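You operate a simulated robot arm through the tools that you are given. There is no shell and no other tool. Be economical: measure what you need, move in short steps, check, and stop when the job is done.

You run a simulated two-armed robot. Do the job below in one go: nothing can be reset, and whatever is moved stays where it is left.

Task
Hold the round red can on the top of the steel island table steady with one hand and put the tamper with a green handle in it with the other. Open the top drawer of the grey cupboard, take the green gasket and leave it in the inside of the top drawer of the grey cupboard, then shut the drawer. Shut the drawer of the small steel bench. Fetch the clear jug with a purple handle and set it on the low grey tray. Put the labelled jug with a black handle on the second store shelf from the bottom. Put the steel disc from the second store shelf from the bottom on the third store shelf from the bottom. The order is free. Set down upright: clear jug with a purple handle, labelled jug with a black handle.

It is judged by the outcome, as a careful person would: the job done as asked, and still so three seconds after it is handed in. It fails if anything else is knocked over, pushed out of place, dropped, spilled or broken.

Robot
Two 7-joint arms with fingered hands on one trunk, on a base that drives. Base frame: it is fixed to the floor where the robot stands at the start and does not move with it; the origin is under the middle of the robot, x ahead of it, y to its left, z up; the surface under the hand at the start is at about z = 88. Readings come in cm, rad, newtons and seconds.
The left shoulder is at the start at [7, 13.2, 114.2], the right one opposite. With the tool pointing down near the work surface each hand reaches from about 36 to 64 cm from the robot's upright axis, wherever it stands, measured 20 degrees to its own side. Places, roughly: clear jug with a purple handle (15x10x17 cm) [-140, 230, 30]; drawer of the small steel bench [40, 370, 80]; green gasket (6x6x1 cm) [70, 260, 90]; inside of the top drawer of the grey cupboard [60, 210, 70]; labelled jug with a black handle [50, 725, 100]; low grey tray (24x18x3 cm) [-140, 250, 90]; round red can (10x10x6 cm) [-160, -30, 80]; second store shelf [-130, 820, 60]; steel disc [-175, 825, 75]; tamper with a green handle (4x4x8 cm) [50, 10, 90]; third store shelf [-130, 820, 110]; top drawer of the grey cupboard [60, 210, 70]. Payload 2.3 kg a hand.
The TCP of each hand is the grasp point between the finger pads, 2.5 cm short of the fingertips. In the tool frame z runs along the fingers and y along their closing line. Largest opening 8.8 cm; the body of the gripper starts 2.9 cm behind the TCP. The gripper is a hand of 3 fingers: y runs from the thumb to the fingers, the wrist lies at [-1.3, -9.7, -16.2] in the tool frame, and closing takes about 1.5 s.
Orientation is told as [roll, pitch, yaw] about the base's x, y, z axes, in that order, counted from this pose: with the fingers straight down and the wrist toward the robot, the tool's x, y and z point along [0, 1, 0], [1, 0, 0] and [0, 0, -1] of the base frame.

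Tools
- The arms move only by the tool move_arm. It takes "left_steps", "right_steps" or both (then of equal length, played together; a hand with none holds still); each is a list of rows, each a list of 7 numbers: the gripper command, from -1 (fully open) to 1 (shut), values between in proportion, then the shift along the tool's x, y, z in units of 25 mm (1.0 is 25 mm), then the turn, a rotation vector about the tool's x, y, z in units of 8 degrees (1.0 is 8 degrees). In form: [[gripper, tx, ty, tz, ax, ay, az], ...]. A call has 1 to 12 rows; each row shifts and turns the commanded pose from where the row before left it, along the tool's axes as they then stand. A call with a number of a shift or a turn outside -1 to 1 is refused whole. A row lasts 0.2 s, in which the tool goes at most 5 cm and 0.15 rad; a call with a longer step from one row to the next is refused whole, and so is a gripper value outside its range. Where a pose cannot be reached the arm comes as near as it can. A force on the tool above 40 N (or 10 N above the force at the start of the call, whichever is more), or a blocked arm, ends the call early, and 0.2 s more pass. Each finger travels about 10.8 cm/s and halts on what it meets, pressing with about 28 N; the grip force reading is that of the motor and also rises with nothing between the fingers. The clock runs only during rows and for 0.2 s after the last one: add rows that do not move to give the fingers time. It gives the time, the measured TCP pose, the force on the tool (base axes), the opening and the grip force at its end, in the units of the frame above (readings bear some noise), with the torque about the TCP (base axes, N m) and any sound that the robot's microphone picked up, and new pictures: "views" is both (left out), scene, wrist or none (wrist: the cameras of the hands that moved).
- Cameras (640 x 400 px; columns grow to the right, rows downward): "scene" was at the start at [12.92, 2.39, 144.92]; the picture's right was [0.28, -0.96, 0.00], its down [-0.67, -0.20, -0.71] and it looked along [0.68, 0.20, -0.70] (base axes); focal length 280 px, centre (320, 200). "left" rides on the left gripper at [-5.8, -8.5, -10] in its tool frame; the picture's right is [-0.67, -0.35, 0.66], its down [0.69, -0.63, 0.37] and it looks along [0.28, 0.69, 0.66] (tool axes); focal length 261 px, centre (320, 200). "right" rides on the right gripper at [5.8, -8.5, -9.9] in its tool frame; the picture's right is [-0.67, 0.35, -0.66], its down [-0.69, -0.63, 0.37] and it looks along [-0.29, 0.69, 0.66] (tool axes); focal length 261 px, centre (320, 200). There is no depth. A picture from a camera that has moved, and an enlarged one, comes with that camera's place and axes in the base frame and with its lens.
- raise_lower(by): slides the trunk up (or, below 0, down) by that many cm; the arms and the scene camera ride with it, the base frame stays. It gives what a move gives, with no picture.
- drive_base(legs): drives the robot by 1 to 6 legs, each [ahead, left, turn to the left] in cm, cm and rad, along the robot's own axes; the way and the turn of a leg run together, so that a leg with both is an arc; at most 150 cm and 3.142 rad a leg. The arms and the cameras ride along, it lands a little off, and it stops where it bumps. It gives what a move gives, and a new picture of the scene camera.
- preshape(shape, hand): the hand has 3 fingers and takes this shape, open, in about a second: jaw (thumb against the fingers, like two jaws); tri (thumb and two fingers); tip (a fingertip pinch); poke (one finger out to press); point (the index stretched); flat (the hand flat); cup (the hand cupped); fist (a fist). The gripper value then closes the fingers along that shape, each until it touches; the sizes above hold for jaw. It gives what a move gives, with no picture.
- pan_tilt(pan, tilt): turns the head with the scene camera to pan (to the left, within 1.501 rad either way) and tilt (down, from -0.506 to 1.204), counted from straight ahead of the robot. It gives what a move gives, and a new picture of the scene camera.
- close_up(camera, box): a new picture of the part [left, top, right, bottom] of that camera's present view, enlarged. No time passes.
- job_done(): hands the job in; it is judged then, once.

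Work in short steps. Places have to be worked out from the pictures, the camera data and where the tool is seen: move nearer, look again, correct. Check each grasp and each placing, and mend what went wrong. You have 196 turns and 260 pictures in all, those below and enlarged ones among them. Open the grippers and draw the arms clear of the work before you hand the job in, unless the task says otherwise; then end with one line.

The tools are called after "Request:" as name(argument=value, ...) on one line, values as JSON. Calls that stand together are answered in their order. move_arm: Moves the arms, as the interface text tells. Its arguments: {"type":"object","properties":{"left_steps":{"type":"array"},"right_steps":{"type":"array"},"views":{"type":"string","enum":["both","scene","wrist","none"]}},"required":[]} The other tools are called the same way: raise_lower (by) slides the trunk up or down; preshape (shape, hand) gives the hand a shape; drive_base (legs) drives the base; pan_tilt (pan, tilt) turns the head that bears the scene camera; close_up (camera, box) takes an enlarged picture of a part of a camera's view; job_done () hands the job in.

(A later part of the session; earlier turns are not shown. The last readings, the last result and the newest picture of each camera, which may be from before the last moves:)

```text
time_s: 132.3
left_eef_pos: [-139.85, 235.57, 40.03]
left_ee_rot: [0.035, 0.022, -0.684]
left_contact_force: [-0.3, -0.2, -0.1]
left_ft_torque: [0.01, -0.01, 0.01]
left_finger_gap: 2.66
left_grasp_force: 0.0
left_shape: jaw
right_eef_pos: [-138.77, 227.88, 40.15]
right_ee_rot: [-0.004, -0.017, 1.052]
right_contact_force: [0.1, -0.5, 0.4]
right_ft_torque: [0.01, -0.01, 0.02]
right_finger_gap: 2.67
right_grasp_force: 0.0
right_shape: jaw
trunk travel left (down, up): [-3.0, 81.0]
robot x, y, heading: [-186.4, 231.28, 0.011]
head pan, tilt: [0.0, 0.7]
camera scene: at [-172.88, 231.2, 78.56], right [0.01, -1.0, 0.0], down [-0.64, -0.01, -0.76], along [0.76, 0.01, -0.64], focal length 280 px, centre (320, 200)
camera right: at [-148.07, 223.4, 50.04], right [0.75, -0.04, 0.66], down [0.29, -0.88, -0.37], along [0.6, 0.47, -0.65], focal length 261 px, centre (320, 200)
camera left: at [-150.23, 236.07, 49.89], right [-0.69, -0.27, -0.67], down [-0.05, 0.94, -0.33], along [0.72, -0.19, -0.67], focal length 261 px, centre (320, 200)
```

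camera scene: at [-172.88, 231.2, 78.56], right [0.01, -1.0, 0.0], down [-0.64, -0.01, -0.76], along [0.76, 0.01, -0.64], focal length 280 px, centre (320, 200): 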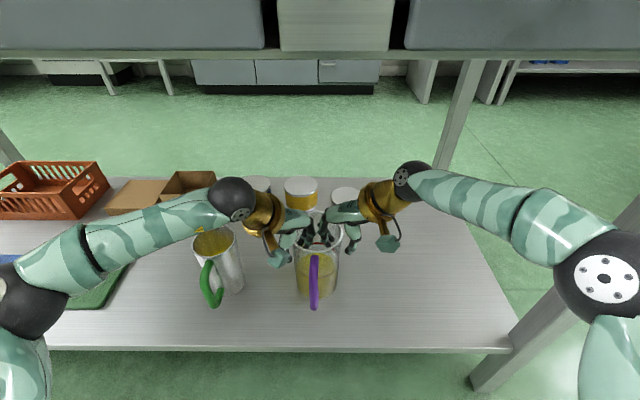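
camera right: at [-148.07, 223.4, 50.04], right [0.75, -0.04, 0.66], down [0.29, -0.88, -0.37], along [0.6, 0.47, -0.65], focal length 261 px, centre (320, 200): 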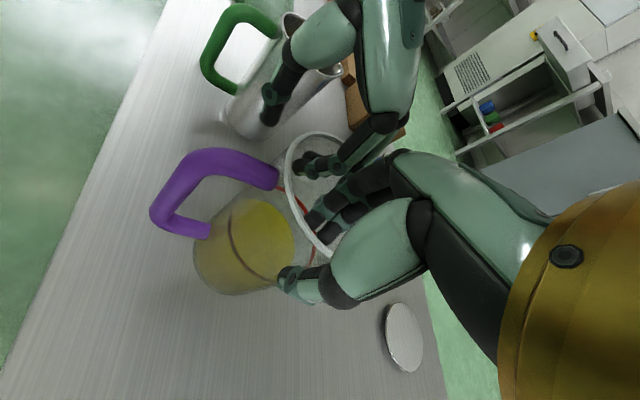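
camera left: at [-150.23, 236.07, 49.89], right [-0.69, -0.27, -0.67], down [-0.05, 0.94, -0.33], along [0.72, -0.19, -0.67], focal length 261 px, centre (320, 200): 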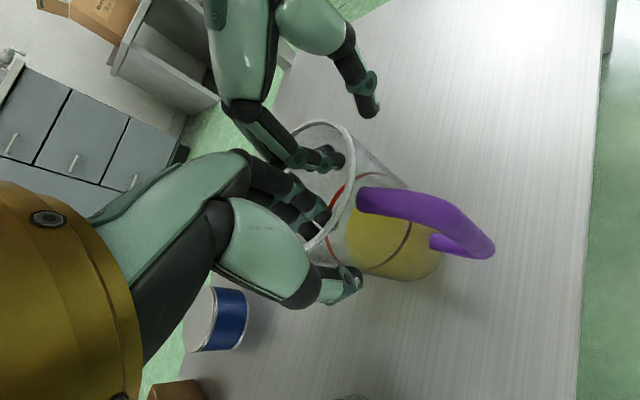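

No contact forces, fingers inside and thumbs outside. I close both grippers slowly together.

Request:
move_arm(left_steps=[[0.5, 0, 0, 0, 0, 0, 0], [0.6, 0, 0, 0, 0, 0, 0], [0.7, 0, 0, 0, 0, 0, 0], [0.8, 0, 0, 0, 0, 0, 0], [0.9, 0, 0, 0, 0, 0, 0], [1, 0, 0, 0, 0, 0, 0], [1, 0, 0, 0, 0, 0, 0], [1, 0, 0, 0, 0, 0, 0]], right_steps=[[0.5, 0, 0, 0, 0, 0, 0], [0.6, 0, 0, 0, 0, 0, 0], [0.7, 0, 0, 0, 0, 0, 0], [0.8, 0, 0, 0, 0, 0, 0], [0.9, 0, 0, 0, 0, 0, 0], [1, 0, 0, 0, 0, 0, 0], [1, 0, 0, 0, 0, 0, 0], [1, 0, 0, 0, 0, 0, 0]], views="wrist")

```text
time_s: 134.1
left_eef_pos: [-139.78, 235.63, 39.97]
left_ee_rot: [0.031, 0.02, -0.682]
left_contact_force: [-0.3, -1.6, 0.4]
left_ft_torque: [-0.05, -0.04, -0.04]
left_finger_gap: 0.09
left_grasp_force: 28.2
left_shape: jaw
right_eef_pos: [-138.63, 228.0, 40.14]
right_ee_rot: [-0.002, -0.015, 1.053]
right_contact_force: [-0.4, 1.4, 0.2]
right_ft_torque: [0.06, -0.04, 0.04]
right_finger_gap: 0.0
right_grasp_force: 28.0
right_shape: jaw
trunk travel left (down, up): [-3.0, 81.0]
robot x, y, heading: [-186.54, 231.07, 0.01]
head pan, tilt: [0.0, 0.7]
camera right: at [-148.05, 223.41, 50.02], right [0.75, -0.04, 0.66], down [0.29, -0.88, -0.37], along [0.6, 0.47, -0.65], focal length 261 px, centre (320, 200)
camera left: at [-150.2, 236.08, 49.87], right [-0.69, -0.27, -0.67], down [-0.05, 0.94, -0.33], along [0.72, -0.19, -0.67], focal length 261 px, centre (320, 200)
```

right: 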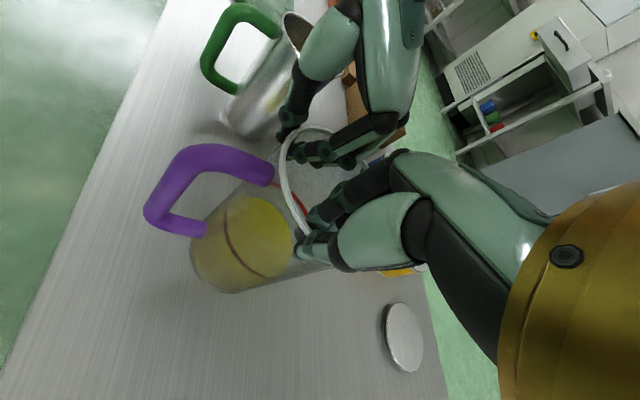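
left: 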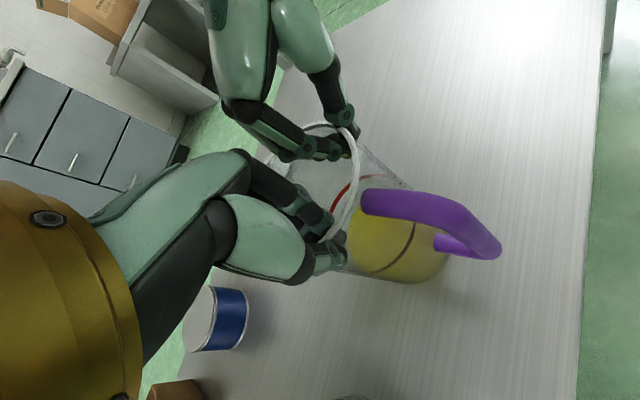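

Both sides pinch the wall with small opposing forces. I lift by trunk 3 cm and look.

Request:
raise_lower(by=3)

Request:
close_up(camera="scene", box=[160, 120, 480, 320])

```text
time_s: 134.8
left_eef_pos: [-139.89, 235.62, 42.95]
left_ee_rot: [0.032, 0.022, -0.683]
left_contact_force: [0.4, -0.9, -2.3]
left_ft_torque: [-0.09, 0.03, -0.03]
left_finger_gap: 0.09
left_grasp_force: 27.8
left_shape: jaw
right_eef_pos: [-138.63, 227.97, 43.08]
right_ee_rot: [-0.001, -0.012, 1.053]
right_contact_force: [-0.5, 1.6, -1.9]
right_ft_torque: [0.04, 0.06, 0.01]
right_finger_gap: 0.0
right_grasp_force: 28.3
right_shape: jaw
trunk travel left (down, up): [-6.0, 78.0]
robot x, y, heading: [-186.51, 231.16, 0.009]
head pan, tilt: [0.0, 0.7]
```

```text
2.00 times, centred on (320, 220) of scene
camera zoom: at [-172.81, 231.21, 81.56], right [0.01, -1.0, 0.0], down [-0.65, -0.01, -0.76], along [0.76, 0.01, -0.65], focal length 561 px, centre (320, 160)
```

zoom: 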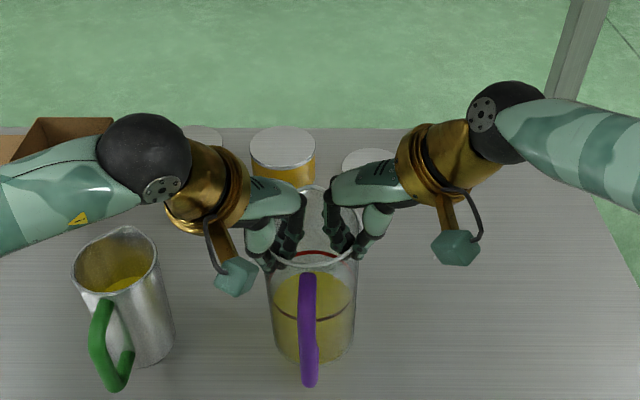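

Lifted level; about 0.4 kg shared. I back out from under the table, then raise.

Request:
drive_base(legs=[[-32, 0, 0]])

Request:
raise_lower(by=37)

Request:
raise_lower(by=36)

Request:
pan_tilt(pan=0, tilt=0.75)

```text
time_s: 136.9
left_eef_pos: [-171.13, 235.54, 42.88]
left_ee_rot: [0.032, 0.024, -0.68]
left_contact_force: [-1.4, -0.6, -1.1]
left_ft_torque: [-0.04, 0.01, 0.01]
left_finger_gap: 0.1
left_grasp_force: 28.4
left_shape: jaw
right_eef_pos: [-169.81, 227.74, 43.13]
right_ee_rot: [-0.001, -0.014, 1.055]
right_contact_force: [0.9, 1.6, -1.6]
right_ft_torque: [0.05, -0.01, -0.01]
right_finger_gap: 0.01
right_grasp_force: 28.2
right_shape: jaw
trunk travel left (down, up): [-6.0, 78.0]
robot x, y, heading: [-217.75, 231.0, 0.012]
head pan, tilt: [0.0, 0.7]
camera scene: at [-204.03, 230.95, 81.55], right [0.01, -1.0, 0.0], down [-0.65, -0.01, -0.76], along [0.76, 0.01, -0.65], focal length 280 px, centre (320, 200)
```

scene: 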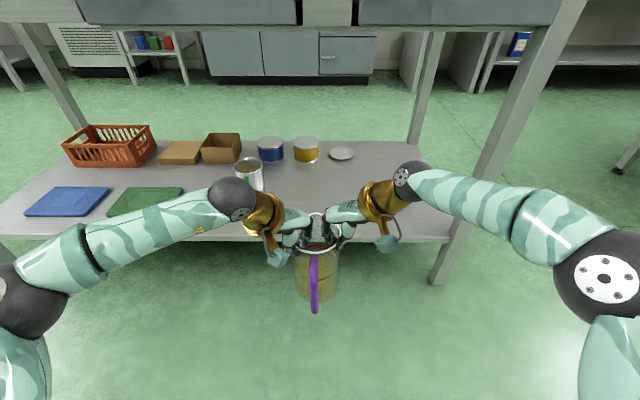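

```text
time_s: 140.5
left_eef_pos: [-171.03, 235.43, 79.91]
left_ee_rot: [0.031, 0.023, -0.681]
left_contact_force: [-0.1, -1.0, -1.8]
left_ft_torque: [-0.06, 0.0, 0.0]
left_finger_gap: 0.1
left_grasp_force: 27.5
left_shape: jaw
right_eef_pos: [-169.79, 227.79, 80.09]
right_ee_rot: [-0.001, -0.014, 1.054]
right_contact_force: [0.2, 0.7, -1.8]
right_ft_torque: [0.02, -0.04, -0.01]
right_finger_gap: 0.04
right_grasp_force: 28.0
right_shape: jaw
trunk travel left (down, up): [-43.0, 41.0]
robot x, y, heading: [-217.82, 230.36, 0.011]
head pan, tilt: [0.0, 0.7]
```

```text
time_s: 144.0
left_eef_pos: [-170.96, 235.51, 116.02]
left_ee_rot: [0.032, 0.023, -0.682]
left_contact_force: [-0.2, -1.5, -1.9]
left_ft_torque: [-0.06, 0.01, -0.04]
left_finger_gap: 0.09
left_grasp_force: 28.4
left_shape: jaw
right_eef_pos: [-169.71, 227.83, 116.23]
right_ee_rot: [-0.001, -0.014, 1.054]
right_contact_force: [0.2, 1.0, -1.6]
right_ft_torque: [0.02, 0.06, 0.01]
right_finger_gap: 0.0
right_grasp_force: 28.2
right_shape: jaw
trunk travel left (down, up): [-79.0, 5.0]
robot x, y, heading: [-217.32, 230.88, 0.008]
head pan, tilt: [0.0, 0.7]
```

```text
time_s: 144.7
left_eef_pos: [-171.01, 235.37, 115.93]
left_ee_rot: [0.033, 0.022, -0.681]
left_contact_force: [-0.6, -1.4, -2.2]
left_ft_torque: [-0.02, 0.05, -0.03]
left_finger_gap: 0.09
left_grasp_force: 28.1
left_shape: jaw
right_eef_pos: [-169.83, 227.97, 116.11]
right_ee_rot: [-0.004, -0.014, 1.054]
right_contact_force: [-0.4, 2.2, -2.0]
right_ft_torque: [0.02, -0.01, 0.01]
right_finger_gap: 0.0
right_grasp_force: 28.2
right_shape: jaw
trunk travel left (down, up): [-79.0, 5.0]
robot x, y, heading: [-217.34, 230.94, 0.011]
head pan, tilt: [0.0, 0.75]
camera scene: at [-204.14, 230.95, 154.13], right [0.01, -1.0, 0.0], down [-0.68, -0.01, -0.73], along [0.73, 0.01, -0.68], focal length 280 px, centre (320, 200)
```

scene: 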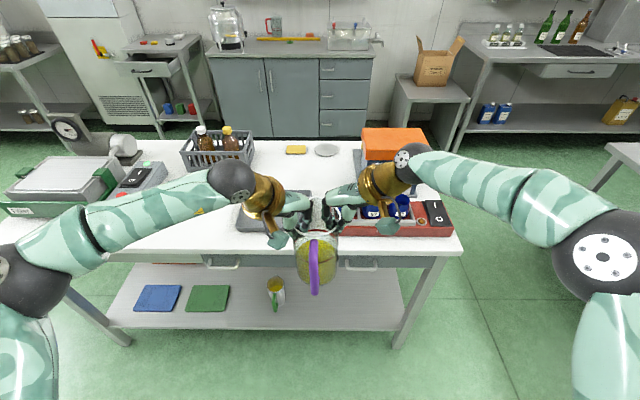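

The jug hangs level. Tray centre is about [-140.5, 245.5]; I strafe 12.8 left and go 27 ahead.

Request:
drive_base(legs=[[0, 12.8, 0], [27, 0, 0]])

Request:
close_up(camera="right", box=[0, 0, 640, 400])

Request:
close_up(camera="left", box=[0, 0, 640, 400])

```text
time_s: 147.5
left_eef_pos: [-143.91, 248.66, 116.14]
left_ee_rot: [0.033, 0.02, -0.678]
left_contact_force: [-1.1, -0.9, -1.5]
left_ft_torque: [-0.09, 0.02, -0.01]
left_finger_gap: 0.09
left_grasp_force: 28.2
left_shape: jaw
right_eef_pos: [-142.6, 240.97, 116.29]
right_ee_rot: [-0.004, -0.016, 1.057]
right_contact_force: [0.0, 1.9, -2.3]
right_ft_torque: [0.01, 0.02, 0.01]
right_finger_gap: 0.0
right_grasp_force: 27.9
right_shape: jaw
trunk travel left (down, up): [-79.0, 5.0]
robot x, y, heading: [-190.45, 243.76, 0.014]
head pan, tilt: [0.0, 0.75]
camera scene: at [-177.16, 244.13, 154.16], right [0.01, -1.0, 0.0], down [-0.68, -0.01, -0.73], along [0.73, 0.01, -0.68], focal length 280 px, centre (320, 200)
```

scene: 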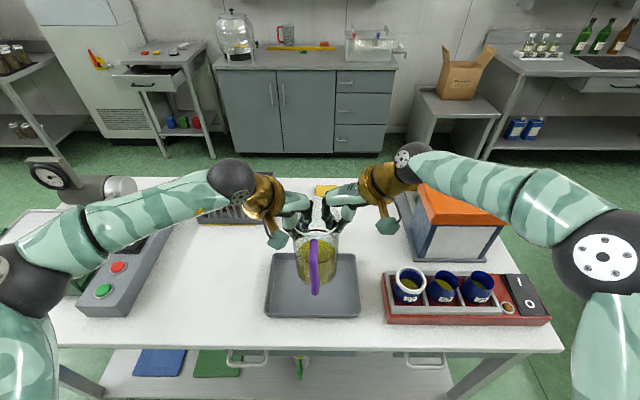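

```text
1.00 times, centred on (320, 200) of right (not enlarged: the box is as wide or as high as the picture)
camera zoom: at [-152.08, 236.41, 126.12], right [0.75, -0.03, 0.66], down [0.29, -0.88, -0.37], along [0.6, 0.47, -0.65], focal length 261 px, centre (320, 200)
```

zoom: 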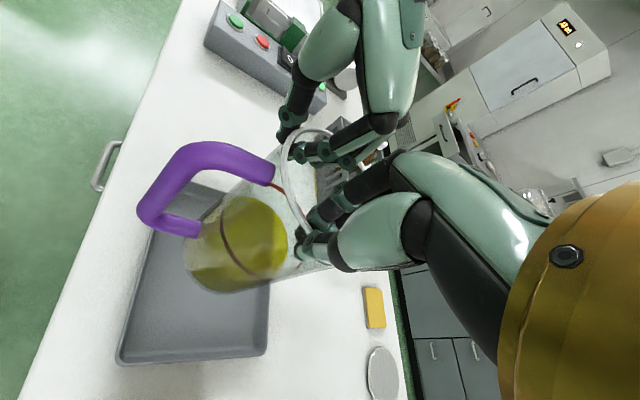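

```text
1.00 times, centred on (320, 200) of left (not enlarged: the box is as wide or as high as the picture)
camera zoom: at [-154.28, 249.07, 125.96], right [-0.69, -0.28, -0.67], down [-0.06, 0.94, -0.33], along [0.72, -0.19, -0.67], focal length 261 px, centre (320, 200)
```

zoom: 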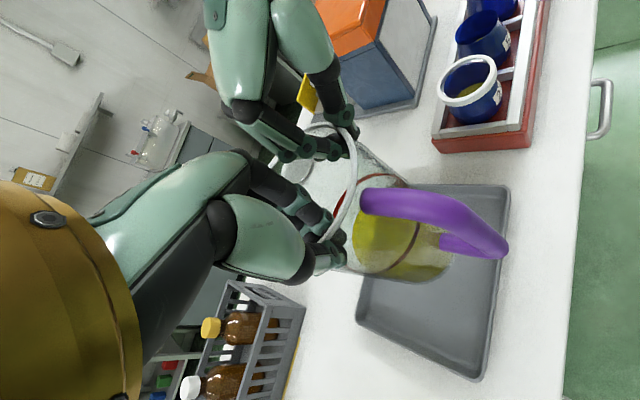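

Jug centre [-140.1, 245.4] matches the tray centre [-139.7, 246.2]. I lower by trunk 8 cm, then feel for contact.

Request:
raise_lower(by=-8)

Request:
close_up(camera="scene", box=[220, 170, 420, 330])

```text
time_s: 148.6
left_eef_pos: [-143.78, 248.61, 107.97]
left_ee_rot: [0.034, 0.022, -0.682]
left_contact_force: [-0.2, -1.2, -0.7]
left_ft_torque: [-0.04, 0.02, -0.01]
left_finger_gap: 0.09
left_grasp_force: 28.0
left_shape: jaw
right_eef_pos: [-142.37, 241.01, 108.22]
right_ee_rot: [-0.001, -0.015, 1.053]
right_contact_force: [1.4, 1.0, -2.5]
right_ft_torque: [0.06, 0.06, -0.01]
right_finger_gap: 0.0
right_grasp_force: 27.7
right_shape: jaw
trunk travel left (down, up): [-71.0, 13.0]
robot x, y, heading: [-190.22, 243.57, 0.012]
head pan, tilt: [0.0, 0.75]
```

```text
2.50 times, centred on (320, 250) of scene
camera zoom: at [-176.88, 244.11, 146.13], right [0.01, -1.0, 0.0], down [-0.68, -0.01, -0.73], along [0.73, 0.01, -0.68], focal length 701 px, centre (320, 75)
```

zoom: 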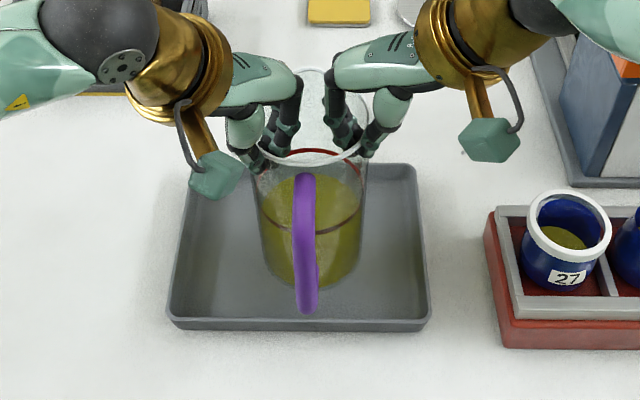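

It hovers about 1 cm above the tray floor. I lower both arms in 3 mm steps.

Request:
move_arm(left_steps=[[1, 0, 0, 0.12, 0, 0, 0], [1, 0, 0, 0.12, 0, 0, 0], [1, 0, 0, 0.12, 0, 0, 0], [1, 0, 0, 0, 0, 0, 0]], right_steps=[[1, 0, 0, 0.12, 0, 0, 0], [1, 0, 0, 0.12, 0, 0, 0], [1, 0, 0, 0.12, 0, 0, 0], [1, 0, 0, 0, 0, 0, 0]], views="none")

```text
time_s: 149.6
left_eef_pos: [-143.63, 248.64, 106.96]
left_ee_rot: [0.031, 0.023, -0.681]
left_contact_force: [-0.8, -3.7, -1.9]
left_ft_torque: [-0.1, -0.02, -0.1]
left_finger_gap: 0.1
left_grasp_force: 27.8
left_shape: jaw
right_eef_pos: [-142.5, 241.08, 107.22]
right_ee_rot: [-0.001, -0.015, 1.055]
right_contact_force: [1.1, 3.7, -2.9]
right_ft_torque: [0.11, 0.04, -0.03]
right_finger_gap: 0.0
right_grasp_force: 27.9
right_shape: jaw
trunk travel left (down, up): [-71.0, 13.0]
robot x, y, heading: [-190.31, 243.69, 0.012]
head pan, tilt: [0.0, 0.75]
```

Still hanging (no upward force). I go on in small steps.

Request:
move_arm(left_steps=[[1, 0, 0, 0.12, 0, 0, 0], [1, 0, 0, 0.1, 0, 0, 0], [1, 0, 0, 0, 0, 0, 0]], right_steps=[[1, 0, 0, 0.12, 0, 0, 0], [1, 0, 0, 0.1, 0, 0, 0], [1, 0, 0, 0, 0, 0, 0]], views="none")

Request:
close_up(camera="scene", box=[220, 170, 420, 330])

```text
time_s: 150.4
left_eef_pos: [-143.58, 248.7, 106.58]
left_ee_rot: [0.03, 0.023, -0.679]
left_contact_force: [-0.2, -5.2, -2.4]
left_ft_torque: [-0.14, 0.0, -0.04]
left_finger_gap: 0.07
left_grasp_force: 28.0
left_shape: jaw
right_eef_pos: [-142.45, 241.14, 106.62]
right_ee_rot: [-0.002, -0.013, 1.055]
right_contact_force: [0.0, 5.2, -1.9]
right_ft_torque: [0.1, 0.03, -0.03]
right_finger_gap: 0.0
right_grasp_force: 28.0
right_shape: jaw
trunk travel left (down, up): [-71.0, 13.0]
robot x, y, heading: [-190.37, 243.49, 0.016]
head pan, tilt: [0.0, 0.75]
```

```text
2.50 times, centred on (320, 250) of scene
camera zoom: at [-176.84, 244.1, 146.13], right [0.01, -1.0, 0.0], down [-0.68, -0.01, -0.73], along [0.73, 0.01, -0.68], focal length 701 px, centre (320, 75)
```

zoom: 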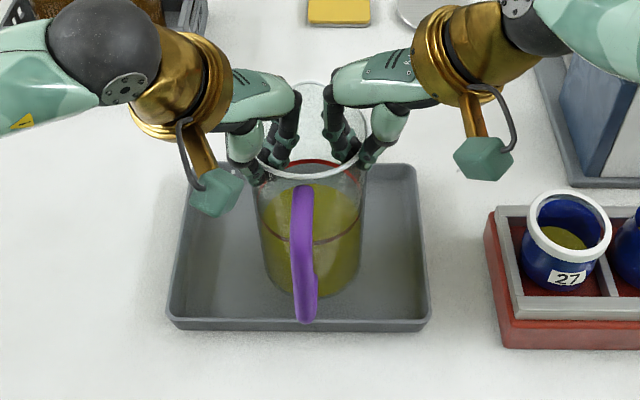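

Still descending; I continue with 2.5 mm steps.

Request:
move_arm(left_steps=[[1, 0.02, 0.03, 0.1, 0, 0, 0], [1, 0, 0.03, 0.1, 0, 0, 0], [1, 0, 0, 0, 0, 0, 0]], right_steps=[[1, 0, 0.03, 0.1, 0, 0, 0], [1, 0, 0.03, 0.1, 0, 0, 0], [1, 0, 0, 0, 0, 0, 0]], views="none")

Request:
move_arm(left_steps=[[1, 0, 0, 0.1, 0, 0, 0], [1, 0, 0, 0, 0, 0, 0]], right_steps=[[1, 0, 0, 0.1, 0, 0, 0], [1, 0, 0, 0, 0, 0, 0]], views="none")

```text
time_s: 151.2
left_eef_pos: [-143.4, 248.61, 105.99]
left_ee_rot: [0.033, 0.026, -0.68]
left_contact_force: [-1.6, 7.3, -1.4]
left_ft_torque: [0.07, 0.04, 0.02]
left_finger_gap: 0.05
left_grasp_force: 27.9
left_shape: jaw
right_eef_pos: [-142.22, 241.16, 106.23]
right_ee_rot: [-0.003, -0.014, 1.053]
right_contact_force: [2.0, -7.9, -1.8]
right_ft_torque: [-0.11, -0.03, -0.03]
right_finger_gap: 0.0
right_grasp_force: 27.9
right_shape: jaw
trunk travel left (down, up): [-71.0, 13.0]
robot x, y, heading: [-190.6, 243.64, 0.013]
head pan, tilt: [0.0, 0.75]
```

```text
time_s: 151.8
left_eef_pos: [-143.55, 248.6, 105.73]
left_ee_rot: [0.035, 0.022, -0.678]
left_contact_force: [-1.8, 8.3, -1.9]
left_ft_torque: [0.1, 0.02, 0.0]
left_finger_gap: 0.09
left_grasp_force: 28.2
left_shape: jaw
right_eef_pos: [-142.4, 241.23, 105.89]
right_ee_rot: [-0.004, -0.013, 1.053]
right_contact_force: [2.0, -7.3, -1.7]
right_ft_torque: [-0.14, 0.05, -0.08]
right_finger_gap: 0.0
right_grasp_force: 28.2
right_shape: jaw
trunk travel left (down, up): [-71.0, 13.0]
robot x, y, heading: [-190.29, 243.69, 0.008]
head pan, tilt: [0.0, 0.75]
```

Request:
move_arm(left_steps=[[1, 0, -0.03, 0.1, 0, 0, 0], [1, 0, 0, 0, 0, 0, 0]], right_steps=[[1, 0, -0.03, 0.1, 0, 0, 0], [1, 0, 0, 0, 0, 0, 0]], views="none")

Request:
move_arm(left_steps=[[1, 0, 0, 0.1, 0, 0, 0], [1, 0, 0, 0, 0, 0, 0]], right_steps=[[1, 0, 0, 0.1, 0, 0, 0], [1, 0, 0, 0, 0, 0, 0]], views="none")

Request:
move_arm(left_steps=[[1, 0, 0, 0.1, 0, 0, 0], [1, 0, 0, 0, 0, 0, 0]], right_steps=[[1, 0, 0, 0.1, 0, 0, 0], [1, 0, 0, 0, 0, 0, 0]], views="none")

Request:
close_up(camera="scene", box=[220, 170, 420, 330])

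```text
time_s: 152.4
left_eef_pos: [-143.65, 248.61, 105.5]
left_ee_rot: [0.03, 0.023, -0.681]
left_contact_force: [-0.8, 2.8, -1.1]
left_ft_torque: [-0.04, 0.02, -0.03]
left_finger_gap: 0.1
left_grasp_force: 28.1
left_shape: jaw
right_eef_pos: [-142.36, 241.13, 105.75]
right_ee_rot: [-0.003, -0.015, 1.056]
right_contact_force: [0.7, -2.8, -2.3]
right_ft_torque: [-0.02, 0.03, -0.02]
right_finger_gap: 0.0
right_grasp_force: 28.3
right_shape: jaw
trunk travel left (down, up): [-71.0, 13.0]
robot x, y, heading: [-190.2, 243.55, 0.016]
head pan, tilt: [0.0, 0.75]
```

```text
time_s: 153.0
left_eef_pos: [-143.6, 248.58, 105.21]
left_ee_rot: [0.031, 0.022, -0.68]
left_contact_force: [-0.6, -1.4, -2.2]
left_ft_torque: [-0.08, 0.0, -0.03]
left_finger_gap: 0.09
left_grasp_force: 28.0
left_shape: jaw
right_eef_pos: [-142.53, 240.93, 105.42]
right_ee_rot: [-0.003, -0.014, 1.056]
right_contact_force: [0.4, 1.2, -1.2]
right_ft_torque: [0.03, 0.02, 0.0]
right_finger_gap: 0.0
right_grasp_force: 27.4
right_shape: jaw
trunk travel left (down, up): [-71.0, 13.0]
robot x, y, heading: [-190.47, 244.14, 0.013]
head pan, tilt: [0.0, 0.75]
```

```text
time_s: 153.6
left_eef_pos: [-143.56, 248.62, 104.95]
left_ee_rot: [0.032, 0.023, -0.68]
left_contact_force: [-0.4, -2.0, -1.8]
left_ft_torque: [-0.07, -0.02, -0.05]
left_finger_gap: 0.06
left_grasp_force: 27.8
left_shape: jaw
right_eef_pos: [-142.34, 241.12, 105.27]
right_ee_rot: [0.0, -0.015, 1.055]
right_contact_force: [-0.3, 1.2, -2.4]
right_ft_torque: [0.07, 0.02, -0.01]
right_finger_gap: 0.0
right_grasp_force: 28.2
right_shape: jaw
trunk travel left (down, up): [-71.0, 13.0]
robot x, y, heading: [-190.17, 243.79, 0.018]
head pan, tilt: [0.0, 0.75]
```

```text
2.50 times, centred on (320, 250) of scene
camera zoom: at [-176.83, 244.11, 146.13], right [0.01, -1.0, 0.0], down [-0.68, -0.01, -0.73], along [0.73, 0.01, -0.68], focal length 701 px, centre (320, 75)
```

zoom: 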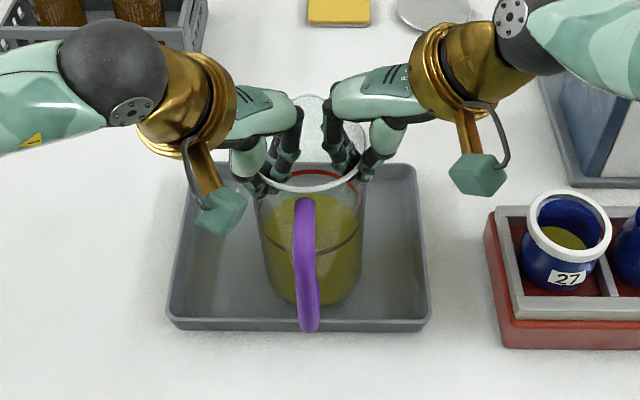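

Still free. More small steps.

Request:
move_arm(left_steps=[[1, 0, 0, 0.12, 0, 0, 0], [1, 0, 0, 0.1, 0, 0, 0], [1, 0, 0, 0, 0, 0, 0]], right_steps=[[1, 0, 0, 0.12, 0, 0, 0], [1, 0, 0, 0.1, 0, 0, 0], [1, 0, 0, 0, 0, 0, 0]], views="none")

Request:
move_arm(left_steps=[[1, 0, 0, 0.12, 0, 0, 0], [1, 0, 0, 0.1, 0, 0, 0], [1, 0, 0, 0, 0, 0, 0]], right_steps=[[1, 0, 0, 0.12, 0, 0, 0], [1, 0, 0, 0.1, 0, 0, 0], [1, 0, 0, 0, 0, 0, 0]], views="none")

```text
time_s: 154.4
left_eef_pos: [-143.62, 248.74, 104.52]
left_ee_rot: [0.03, 0.024, -0.68]
left_contact_force: [0.1, -4.8, -2.5]
left_ft_torque: [-0.1, -0.01, -0.03]
left_finger_gap: 0.08
left_grasp_force: 27.8
left_shape: jaw
right_eef_pos: [-142.37, 241.02, 104.63]
right_ee_rot: [-0.003, -0.017, 1.057]
right_contact_force: [-0.6, 5.6, -1.2]
right_ft_torque: [0.16, 0.02, 0.04]
right_finger_gap: 0.0
right_grasp_force: 28.1
right_shape: jaw
trunk travel left (down, up): [-71.0, 13.0]
robot x, y, heading: [-190.44, 244.08, 0.011]
head pan, tilt: [0.0, 0.75]
```

```text
time_s: 155.2
left_eef_pos: [-143.71, 248.68, 104.09]
left_ee_rot: [0.035, 0.021, -0.678]
left_contact_force: [0.1, -7.9, -0.7]
left_ft_torque: [-0.19, -0.07, -0.06]
left_finger_gap: 0.05
left_grasp_force: 28.2
left_shape: jaw
right_eef_pos: [-142.45, 241.1, 104.19]
right_ee_rot: [-0.002, -0.016, 1.056]
right_contact_force: [-2.1, 7.7, 1.2]
right_ft_torque: [0.2, 0.02, 0.03]
right_finger_gap: 0.02
right_grasp_force: 28.5
right_shape: jaw
trunk travel left (down, up): [-71.0, 13.0]
robot x, y, heading: [-190.45, 243.8, 0.015]
head pan, tilt: [0.0, 0.75]
```

Contact begins (weight coming off). One more small step, easing the sideways pull.

Request:
move_arm(left_steps=[[1, 0, 0.03, 0.06, 0, 0, 0], [1, 0, 0, 0.04, 0, 0, 0], [1, 0, 0, 0, 0, 0, 0]], right_steps=[[1, 0, 0.03, 0.06, 0, 0, 0], [1, 0, 0, 0.04, 0, 0, 0], [1, 0, 0, 0, 0, 0, 0]], views="scene")

Request:
close_up(camera="scene", box=[220, 170, 420, 330])

```text
time_s: 156.0
left_eef_pos: [-143.74, 248.67, 103.91]
left_ee_rot: [0.036, 0.02, -0.678]
left_contact_force: [-0.7, 2.9, 10.8]
left_ft_torque: [0.02, -0.05, -0.02]
left_finger_gap: 0.08
left_grasp_force: 28.3
left_shape: jaw
right_eef_pos: [-142.55, 241.19, 104.1]
right_ee_rot: [-0.007, -0.015, 1.053]
right_contact_force: [1.9, -2.7, 2.7]
right_ft_torque: [0.01, -0.04, 0.02]
right_finger_gap: 0.01
right_grasp_force: 27.8
right_shape: jaw
trunk travel left (down, up): [-71.0, 13.0]
robot x, y, heading: [-190.18, 243.56, 0.011]
head pan, tilt: [0.0, 0.75]
camera scene: at [-177.28, 244.08, 146.19], right [0.01, -1.0, 0.0], down [-0.68, -0.01, -0.73], along [0.73, 0.01, -0.68], focal length 280 px, centre (320, 200)
```

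scene: 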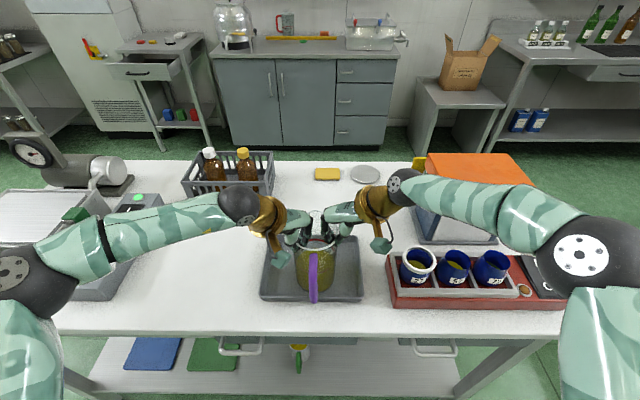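

```text
2.50 times, centred on (320, 250) of scene
camera zoom: at [-177.28, 244.08, 146.19], right [0.01, -1.0, 0.0], down [-0.68, -0.01, -0.73], along [0.73, 0.01, -0.68], focal length 701 px, centre (320, 75)
```

zoom: 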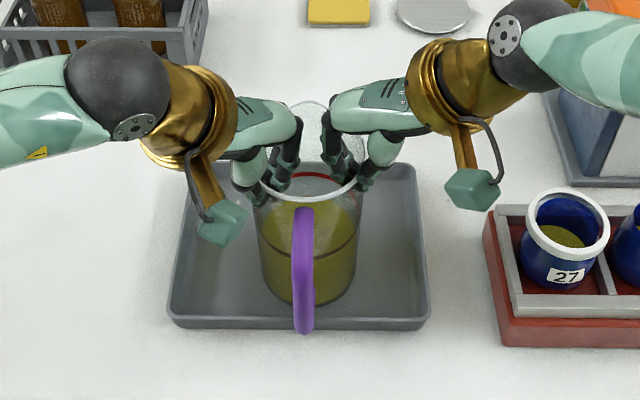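

The jug rests on the tray. I release both hands gently and rise straight up.

Request:
move_arm(left_steps=[[0.8, 0, 0, 0, 0, 0, 0], [0.6, 0, 0, 0, 0, 0, 0], [0.4, 0, 0, 0, 0, 0, 0], [0.4, 0, 0, 0, 0, 0, 0], [0.4, 0, 0, -0.3, 0, 0, 0], [0.4, 0, 0, -0.6, 0, 0, 0], [0.4, 0, 0, -0.7, 0, 0, 0], [0.4, 0, 0, -0.7, 0, 0, 0], [0.4, 0, 0, -0.7, 0, 0, 0]], right_steps=[[0.8, 0, 0, 0, 0, 0, 0], [0.6, 0, 0, 0, 0, 0, 0], [0.4, 0, 0, 0, 0, 0, 0], [0.4, 0, 0, 0, 0, 0, 0], [0.4, 0, 0, -0.3, 0, 0, 0], [0.4, 0, 0, -0.6, 0, 0, 0], [0.4, 0, 0, -0.7, 0, 0, 0], [0.4, 0, 0, -0.7, 0, 0, 0], [0.4, 0, 0, -0.7, 0, 0, 0]], views="scene")

```text
time_s: 158.0
left_eef_pos: [-143.61, 248.52, 111.0]
left_ee_rot: [0.034, 0.022, -0.68]
left_contact_force: [-0.3, 0.2, 0.5]
left_ft_torque: [0.0, 0.01, 0.02]
left_finger_gap: 2.6
left_grasp_force: 0.1
left_shape: jaw
right_eef_pos: [-142.48, 240.96, 111.44]
right_ee_rot: [-0.003, -0.015, 1.057]
right_contact_force: [-0.4, 0.6, -0.7]
right_ft_torque: [-0.03, 0.02, -0.01]
right_finger_gap: 2.58
right_grasp_force: 0.0
right_shape: jaw
trunk travel left (down, up): [-71.0, 13.0]
robot x, y, heading: [-190.35, 243.91, 0.01]
head pan, tilt: [0.0, 0.75]
camera scene: at [-177.01, 244.1, 146.14], right [0.01, -1.0, 0.0], down [-0.68, -0.01, -0.73], along [0.73, 0.01, -0.68], focal length 280 px, centre (320, 200)
```

scene: 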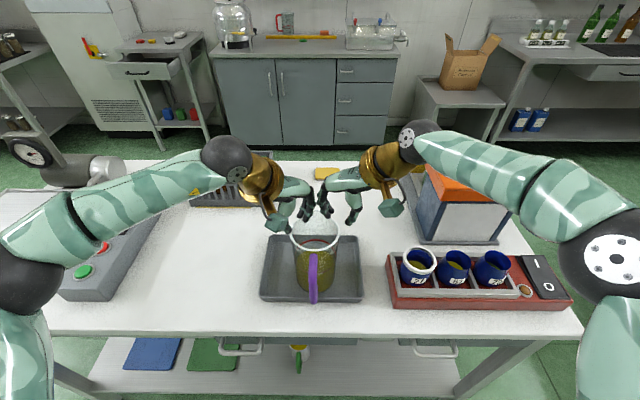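

The jug stands upright in the tray and the hands are clear. I raise the trunk and back away.

Request:
raise_lower(by=11)

Request:
drive_base(legs=[[-32, 0, 0]])

Request:
close_up(camera="scene", box=[0, 0, 440, 275])

```text
time_s: 159.5
left_eef_pos: [-143.6, 248.5, 122.0]
left_ee_rot: [0.034, 0.023, -0.679]
left_contact_force: [0.2, 0.6, 0.7]
left_ft_torque: [0.0, 0.0, -0.02]
left_finger_gap: 2.59
left_grasp_force: 0.1
left_shape: jaw
right_eef_pos: [-142.4, 241.14, 122.39]
right_ee_rot: [-0.004, -0.015, 1.054]
right_contact_force: [-0.8, -0.7, 0.6]
right_ft_torque: [-0.01, -0.02, -0.02]
right_finger_gap: 2.63
right_grasp_force: 0.2
right_shape: jaw
trunk travel left (down, up): [-82.0, 2.0]
robot x, y, heading: [-190.12, 243.66, 0.009]
head pan, tilt: [0.0, 0.75]
```

```text
time_s: 161.6
left_eef_pos: [-174.95, 247.99, 121.87]
left_ee_rot: [0.031, 0.025, -0.685]
left_contact_force: [0.5, 0.6, -1.3]
left_ft_torque: [-0.01, 0.03, 0.02]
left_finger_gap: 2.62
left_grasp_force: 0.0
left_shape: jaw
right_eef_pos: [-173.7, 240.58, 122.28]
right_ee_rot: [-0.002, -0.014, 1.052]
right_contact_force: [-0.7, 0.2, 0.1]
right_ft_torque: [-0.01, 0.01, 0.02]
right_finger_gap: 2.6
right_grasp_force: 0.1
right_shape: jaw
trunk travel left (down, up): [-82.0, 2.0]
robot x, y, heading: [-222.13, 243.53, 0.009]
head pan, tilt: [0.0, 0.75]
camera scene: at [-208.17, 243.75, 157.11], right [0.01, -1.0, 0.0], down [-0.68, 0.0, -0.73], along [0.73, 0.0, -0.68], focal length 280 px, centre (320, 200)
```

scene: 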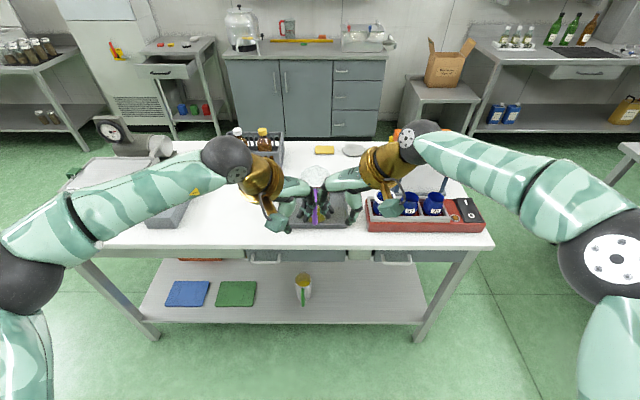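

```text
1.45 times, centred on (220, 138) of scene
camera zoom: at [-208.17, 243.75, 157.11], right [0.01, -1.0, 0.0], down [-0.68, 0.0, -0.73], along [0.73, 0.0, -0.68], focal length 408 px, centre (466, 291)
```

zoom: 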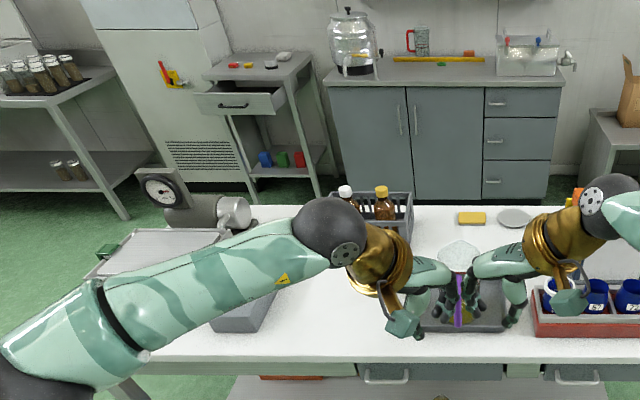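

Both jobs on that side are done. I square the hands up again and drive round to the grey cupboard; the open bench drawer is visible to its left.

Request:
move_arm(left_steps=[[0.2, 0, -0.8, 0, 0, 0, 0], [0, 0, -0.8, 0, 0, 0, 0], [-0.5, 0, 0, 0, 0, 0, -0.9], [-1, 0, 0, 0, 0, 0, -0.9], [-1, 0, 0, 0, 0, 0, -0.9], [-1, 0, 0, 0, 0, 0, -0.9], [-1, 0, 0, 0, 0, 0, -0.9], [-1, 0.8, 0, -0.3, 0, 0, -0.35], [-1, 0.8, 0, 0, 0, 0, 0], [-1, 0.6, 0, 0, 0, 0, 0]], right_steps=[[0.2, 0, -0.8, 0, 0, 0, 0], [0, 0, -0.8, 0, 0, 0, 0], [-0.5, 0, 0, 0, 0, 0, 0.94], [-1, 0, 0, 0, 0, 0, 0.94], [-1, 0, 0, 0, 0, 0, 0.94], [-1, 0, 0, 0, 0, 0, 0.94], [-1, 0, 0, 0, 0, 0, 0.94], [-1, 0, 0, 0, 0, 0, 0.94], [-1, 0, 0, 0, 0, 0, 0.94], [-1, 0, 0, 0, 0, 0, 0.94]], views="none")

Request:
drive_base(legs=[[0, -118, 0], [150, 0, 0], [36, 0, 0], [0, 85, 0]])

Request:
pan_tilt(pan=0.1, tilt=0.7)

```text
time_s: 163.8
left_eef_pos: [-178.1, 256.03, 123.13]
left_ee_rot: [0.039, -0.003, -0.007]
left_contact_force: [-0.7, 0.5, 0.1]
left_ft_torque: [0.0, 0.01, 0.01]
left_finger_gap: 8.74
left_grasp_force: 0.1
left_shape: jaw
right_eef_pos: [-176.09, 237.2, 122.39]
right_ee_rot: [0.012, -0.01, -0.002]
right_contact_force: [1.2, -0.3, 0.2]
right_ft_torque: [-0.02, 0.03, 0.03]
right_finger_gap: 8.76
right_grasp_force: 0.1
right_shape: jaw
trunk travel left (down, up): [-82.0, 2.0]
robot x, y, heading: [-221.77, 243.87, 0.008]
head pan, tilt: [0.0, 0.75]
```

```text
time_s: 182.8
left_eef_pos: [8.69, 227.28, 123.08]
left_ee_rot: [0.042, -0.004, 0.008]
left_contact_force: [-0.4, 0.1, -0.4]
left_ft_torque: [0.0, -0.02, -0.01]
left_finger_gap: 8.72
left_grasp_force: 0.1
left_shape: jaw
right_eef_pos: [10.94, 208.55, 122.34]
right_ee_rot: [0.012, -0.011, 0.015]
right_contact_force: [-0.5, 0.2, 0.0]
right_ft_torque: [0.01, -0.02, -0.01]
right_finger_gap: 8.76
right_grasp_force: 0.0
right_shape: jaw
trunk travel left (down, up): [-82.0, 2.0]
robot x, y, heading: [-35.33, 214.34, 0.023]
head pan, tilt: [0.0, 0.75]
camera scene: at [-21.65, 214.55, 157.14], right [0.02, -1.0, 0.0], down [-0.68, -0.01, -0.73], along [0.73, 0.02, -0.68], focal length 280 px, centre (320, 200)
```

scene: 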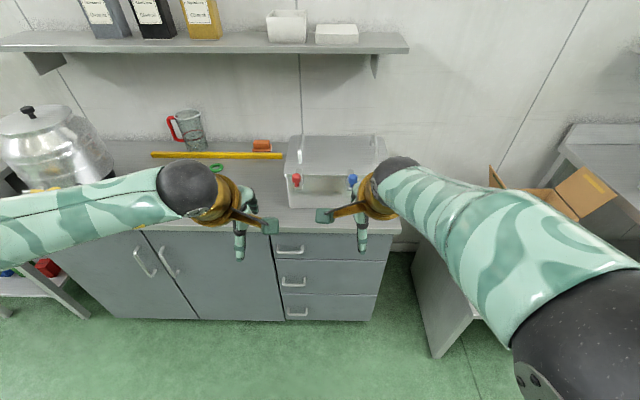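

```text
time_s: 183.5
left_eef_pos: [8.6, 227.46, 122.98]
left_ee_rot: [0.04, -0.004, 0.007]
left_contact_force: [0.4, 0.5, 0.7]
left_ft_torque: [-0.01, 0.02, 0.0]
left_finger_gap: 8.77
left_grasp_force: 0.1
left_shape: jaw
right_eef_pos: [10.89, 208.51, 122.37]
right_ee_rot: [0.011, -0.011, 0.015]
right_contact_force: [-0.9, 0.2, 0.2]
right_ft_torque: [0.0, 0.01, 0.0]
right_finger_gap: 8.73
right_grasp_force: 0.0
right_shape: jaw
trunk travel left (down, up): [-82.0, 2.0]
robot x, y, heading: [-35.2, 214.33, 0.022]
head pan, tilt: [0.099, 0.7]
camera scene: at [-21.5, 215.51, 157.56], right [0.12, -0.99, 0.0], down [-0.64, -0.08, -0.76], along [0.76, 0.09, -0.64], focal length 280 px, centre (320, 200)
```

scene: 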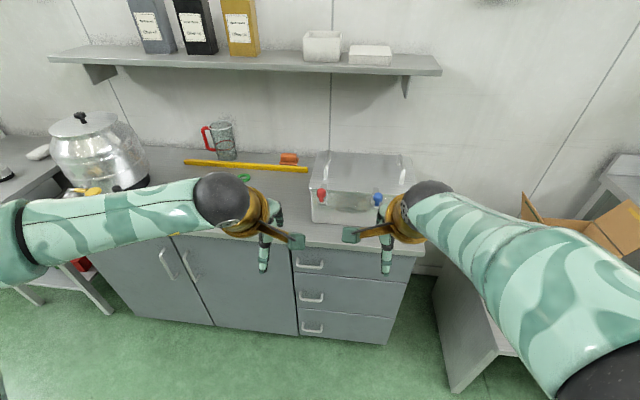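

Top drawer handle is at about [33, 226, 82], gasket at [70, 259, 89]. I fetch the gasket first: right hand drawn in, robot moved to about [8, 238].

Request:
move_arm(right_steps=[[-1, -0.3, -0.8, 0, 0, 0, 0], [-1, -0.3, -0.8, 0, 0, 0, 0], [-1, -0.3, -0.8, 0, 0, 0, 0]], views="none")

Request:
drive_base(legs=[[0, 23, -0.02], [42, 0, 0]])

Request:
pan_tilt(pan=0.3, tilt=0.9)

```text
time_s: 184.3
left_eef_pos: [8.63, 227.24, 123.0]
left_ee_rot: [0.04, -0.004, 0.006]
left_contact_force: [-0.1, 0.9, -0.4]
left_ft_torque: [0.04, 0.02, -0.02]
left_finger_gap: 8.78
left_grasp_force: 0.0
left_shape: jaw
right_eef_pos: [5.59, 206.17, 122.01]
right_ee_rot: [0.01, 0.015, 0.014]
right_contact_force: [0.6, -0.1, 0.7]
right_ft_torque: [0.01, 0.02, -0.01]
right_finger_gap: 8.75
right_grasp_force: 0.0
right_shape: jaw
right hand out of reach, approached as far as the arm can: row 3
trunk travel left (down, up): [-82.0, 2.0]
robot x, y, heading: [-35.22, 214.4, 0.023]
head pan, tilt: [0.099, 0.7]
```

```text
time_s: 188.2
left_eef_pos: [50.18, 250.28, 123.06]
left_ee_rot: [0.037, -0.006, 0.003]
left_contact_force: [-0.4, -0.4, 0.4]
left_ft_torque: [0.01, -0.01, 0.0]
left_finger_gap: 8.74
left_grasp_force: 0.1
left_shape: jaw
right_eef_pos: [46.96, 229.19, 122.14]
right_ee_rot: [0.009, 0.012, 0.009]
right_contact_force: [-0.7, 0.3, -0.2]
right_ft_torque: [0.02, 0.01, -0.01]
right_finger_gap: 8.76
right_grasp_force: 0.1
right_shape: jaw
trunk travel left (down, up): [-82.0, 2.0]
robot x, y, heading: [6.69, 237.38, 0.021]
head pan, tilt: [0.099, 0.7]
camera scene: at [19.94, 238.52, 157.59], right [0.12, -0.99, 0.0], down [-0.64, -0.07, -0.77], along [0.76, 0.09, -0.64], focal length 280 px, centre (320, 200)
```

scene: 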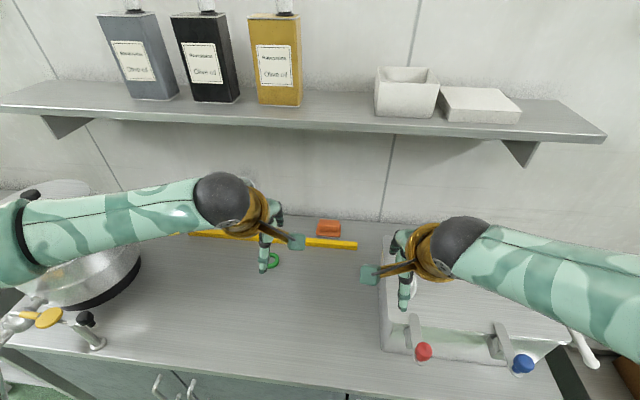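

```text
time_s: 188.9
left_eef_pos: [50.43, 250.32, 123.1]
left_ee_rot: [0.038, -0.004, 0.002]
left_contact_force: [0.1, 0.0, 0.2]
left_ft_torque: [-0.01, -0.02, -0.03]
left_finger_gap: 8.77
left_grasp_force: 0.1
left_shape: jaw
right_eef_pos: [47.15, 229.32, 122.05]
right_ee_rot: [0.009, 0.015, 0.01]
right_contact_force: [0.2, -0.5, -0.5]
right_ft_torque: [0.01, 0.0, -0.01]
right_finger_gap: 8.79
right_grasp_force: 0.1
right_shape: jaw
trunk travel left (down, up): [-82.0, 2.0]
robot x, y, heading: [6.97, 237.38, 0.013]
head pan, tilt: [0.3, 0.901]
camera scene: at [18.93, 239.89, 155.96], right [0.31, -0.95, 0.0], down [-0.74, -0.24, -0.62], along [0.59, 0.19, -0.78], focal length 280 px, centre (320, 200)
```

scene: 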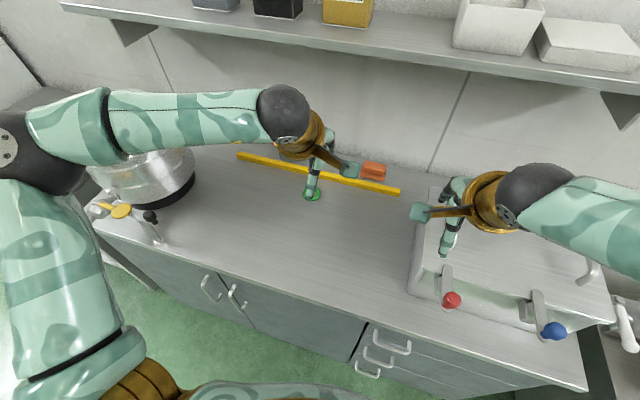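

The gasket is at [70.9, 259.6, 89]. I drive 4 cm more and bring the left hand over it, still high.

Request:
drive_base(legs=[[4, 0, 0]])

Request:
move_arm(left_steps=[[-1, 0.5, 0.8, 0.6, 0, 0, 0], [-1, 0.5, 0.8, 0.6, 0, 0, 0], [-1, 0.5, 0.8, 0.6, 0, 0, 0], [-1, 0.5, 0.8, 0.6, 0, 0, 0], [-1, 0.5, 0.8, 0.6, 0, 0, 0], [-1, 0.5, 0.8, 0.6, 0, 0, 0], [-1, 0.6, 0.8, 0.8, 0, 0, 0], [-1, 0, 0.8, 0.8, 0, 0, 0], [-1, 0, 0, 0.8, 0, 0, 0]], views="both")

```text
time_s: 189.8
left_eef_pos: [53.63, 250.24, 123.38]
left_ee_rot: [0.038, -0.009, 0.006]
left_contact_force: [-0.2, -0.2, -0.4]
left_ft_torque: [0.02, 0.01, -0.01]
left_finger_gap: 8.74
left_grasp_force: 0.2
left_shape: jaw
right_eef_pos: [50.37, 229.31, 122.34]
right_ee_rot: [0.008, 0.008, 0.011]
right_contact_force: [-0.1, -0.4, -0.4]
right_ft_torque: [0.0, -0.07, 0.03]
right_finger_gap: 8.79
right_grasp_force: 0.1
right_shape: jaw
trunk travel left (down, up): [-82.0, 2.0]
robot x, y, heading: [10.57, 237.4, 0.019]
head pan, tilt: [0.3, 0.901]
camera scene: at [21.94, 239.94, 156.04], right [0.31, -0.95, 0.0], down [-0.74, -0.25, -0.63], along [0.6, 0.19, -0.78], focal length 280 px, centre (320, 200)
```

scene: 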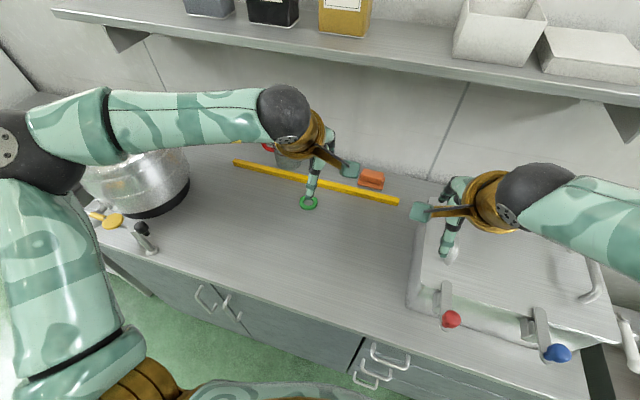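

```text
time_s: 191.8
left_eef_pos: [70.74, 259.7, 108.34]
left_ee_rot: [0.041, -0.003, 0.001]
left_contact_force: [0.5, 0.4, -0.4]
left_ft_torque: [-0.05, 0.01, 0.02]
left_finger_gap: 8.79
left_grasp_force: 0.0
left_shape: jaw
right_eef_pos: [51.16, 229.29, 122.22]
right_ee_rot: [0.01, 0.016, 0.01]
right_contact_force: [-1.5, -0.6, 0.5]
right_ft_torque: [-0.01, 0.01, -0.01]
right_finger_gap: 8.76
right_grasp_force: 0.2
right_shape: jaw
trunk travel left (down, up): [-82.0, 2.0]
robot x, y, heading: [10.53, 237.39, 0.021]
head pan, tilt: [0.3, 0.901]
camera scene: at [22.99, 239.94, 155.95], right [0.31, -0.95, 0.0], down [-0.74, -0.25, -0.62], along [0.59, 0.19, -0.78], focal length 280 px, centre (320, 200)
camera left: at [62.13, 253.49, 117.98], right [-0.35, -0.64, -0.68], down [-0.63, 0.7, -0.34], along [0.7, 0.31, -0.65], focal length 261 px, centre (320, 200)
```

scene: 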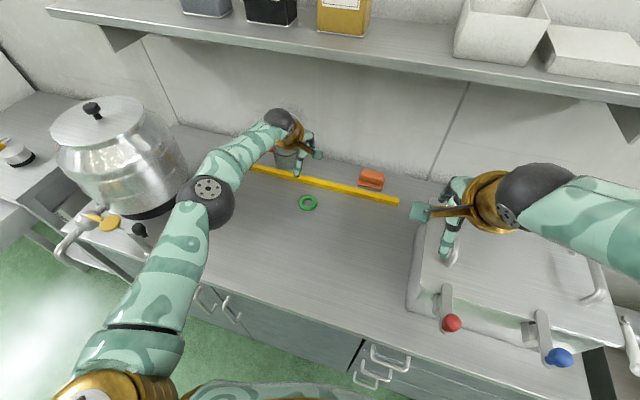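
left: 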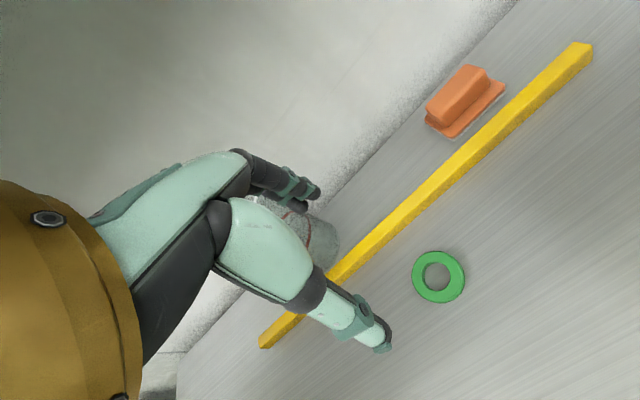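

Both views place the gasket at [72, 259.7]. I square the hand, narrow the opening to 7.2 cm (yellow bar behind) and descend to just above the counter.

Request:
move_arm(left_steps=[[-0.64, 0, 0.25, 0, 0, -0.29, 0], [-0.64, 0, 0.25, 0.8, 0, 0, 0], [-0.64, 0, 0, 0.8, 0, 0, 0], [-0.64, 0, 0, 0.8, 0, 0, 0], [-0.64, 0, 0, 0.8, 0, 0, 0], [-0.64, 0, 0, 0.8, 0, 0, 0], [-0.64, 0, 0, 0.8, 0, 0, 0], [-0.64, 0, 0, 0.8, 0, 0, 0], [-0.64, 0, 0, 0.4, 0, 0, 0], [-0.64, 0, 0, 0, 0, 0, 0]], views="wrist")

```text
time_s: 194.0
left_eef_pos: [68.32, 258.74, 95.04]
left_ee_rot: [0.0, -0.003, 0.004]
left_contact_force: [0.3, -0.2, -0.6]
left_ft_torque: [0.0, -0.02, -0.02]
left_finger_gap: 7.24
left_grasp_force: 0.1
left_shape: jaw
left hand out of reach, approached as far as the arm can: row 1, 2, 5, 7, 9
right_eef_pos: [51.15, 229.41, 122.05]
right_ee_rot: [0.008, 0.016, 0.011]
right_contact_force: [0.3, -0.3, -0.5]
right_ft_torque: [0.02, 0.0, 0.0]
right_finger_gap: 8.77
right_grasp_force: 0.1
right_shape: jaw
trunk travel left (down, up): [-82.0, 2.0]
robot x, y, heading: [10.53, 237.42, 0.016]
head pan, tilt: [0.3, 0.901]
camera left: at [59.63, 252.95, 104.92], right [-0.34, -0.67, -0.66], down [-0.63, 0.68, -0.37], along [0.7, 0.29, -0.66], focal length 261 px, centre (320, 200)
```

left: 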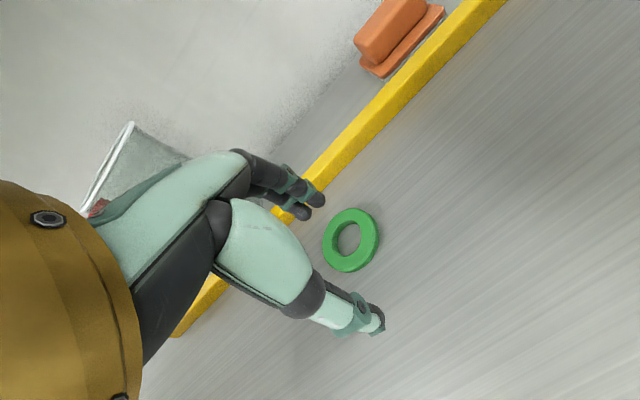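

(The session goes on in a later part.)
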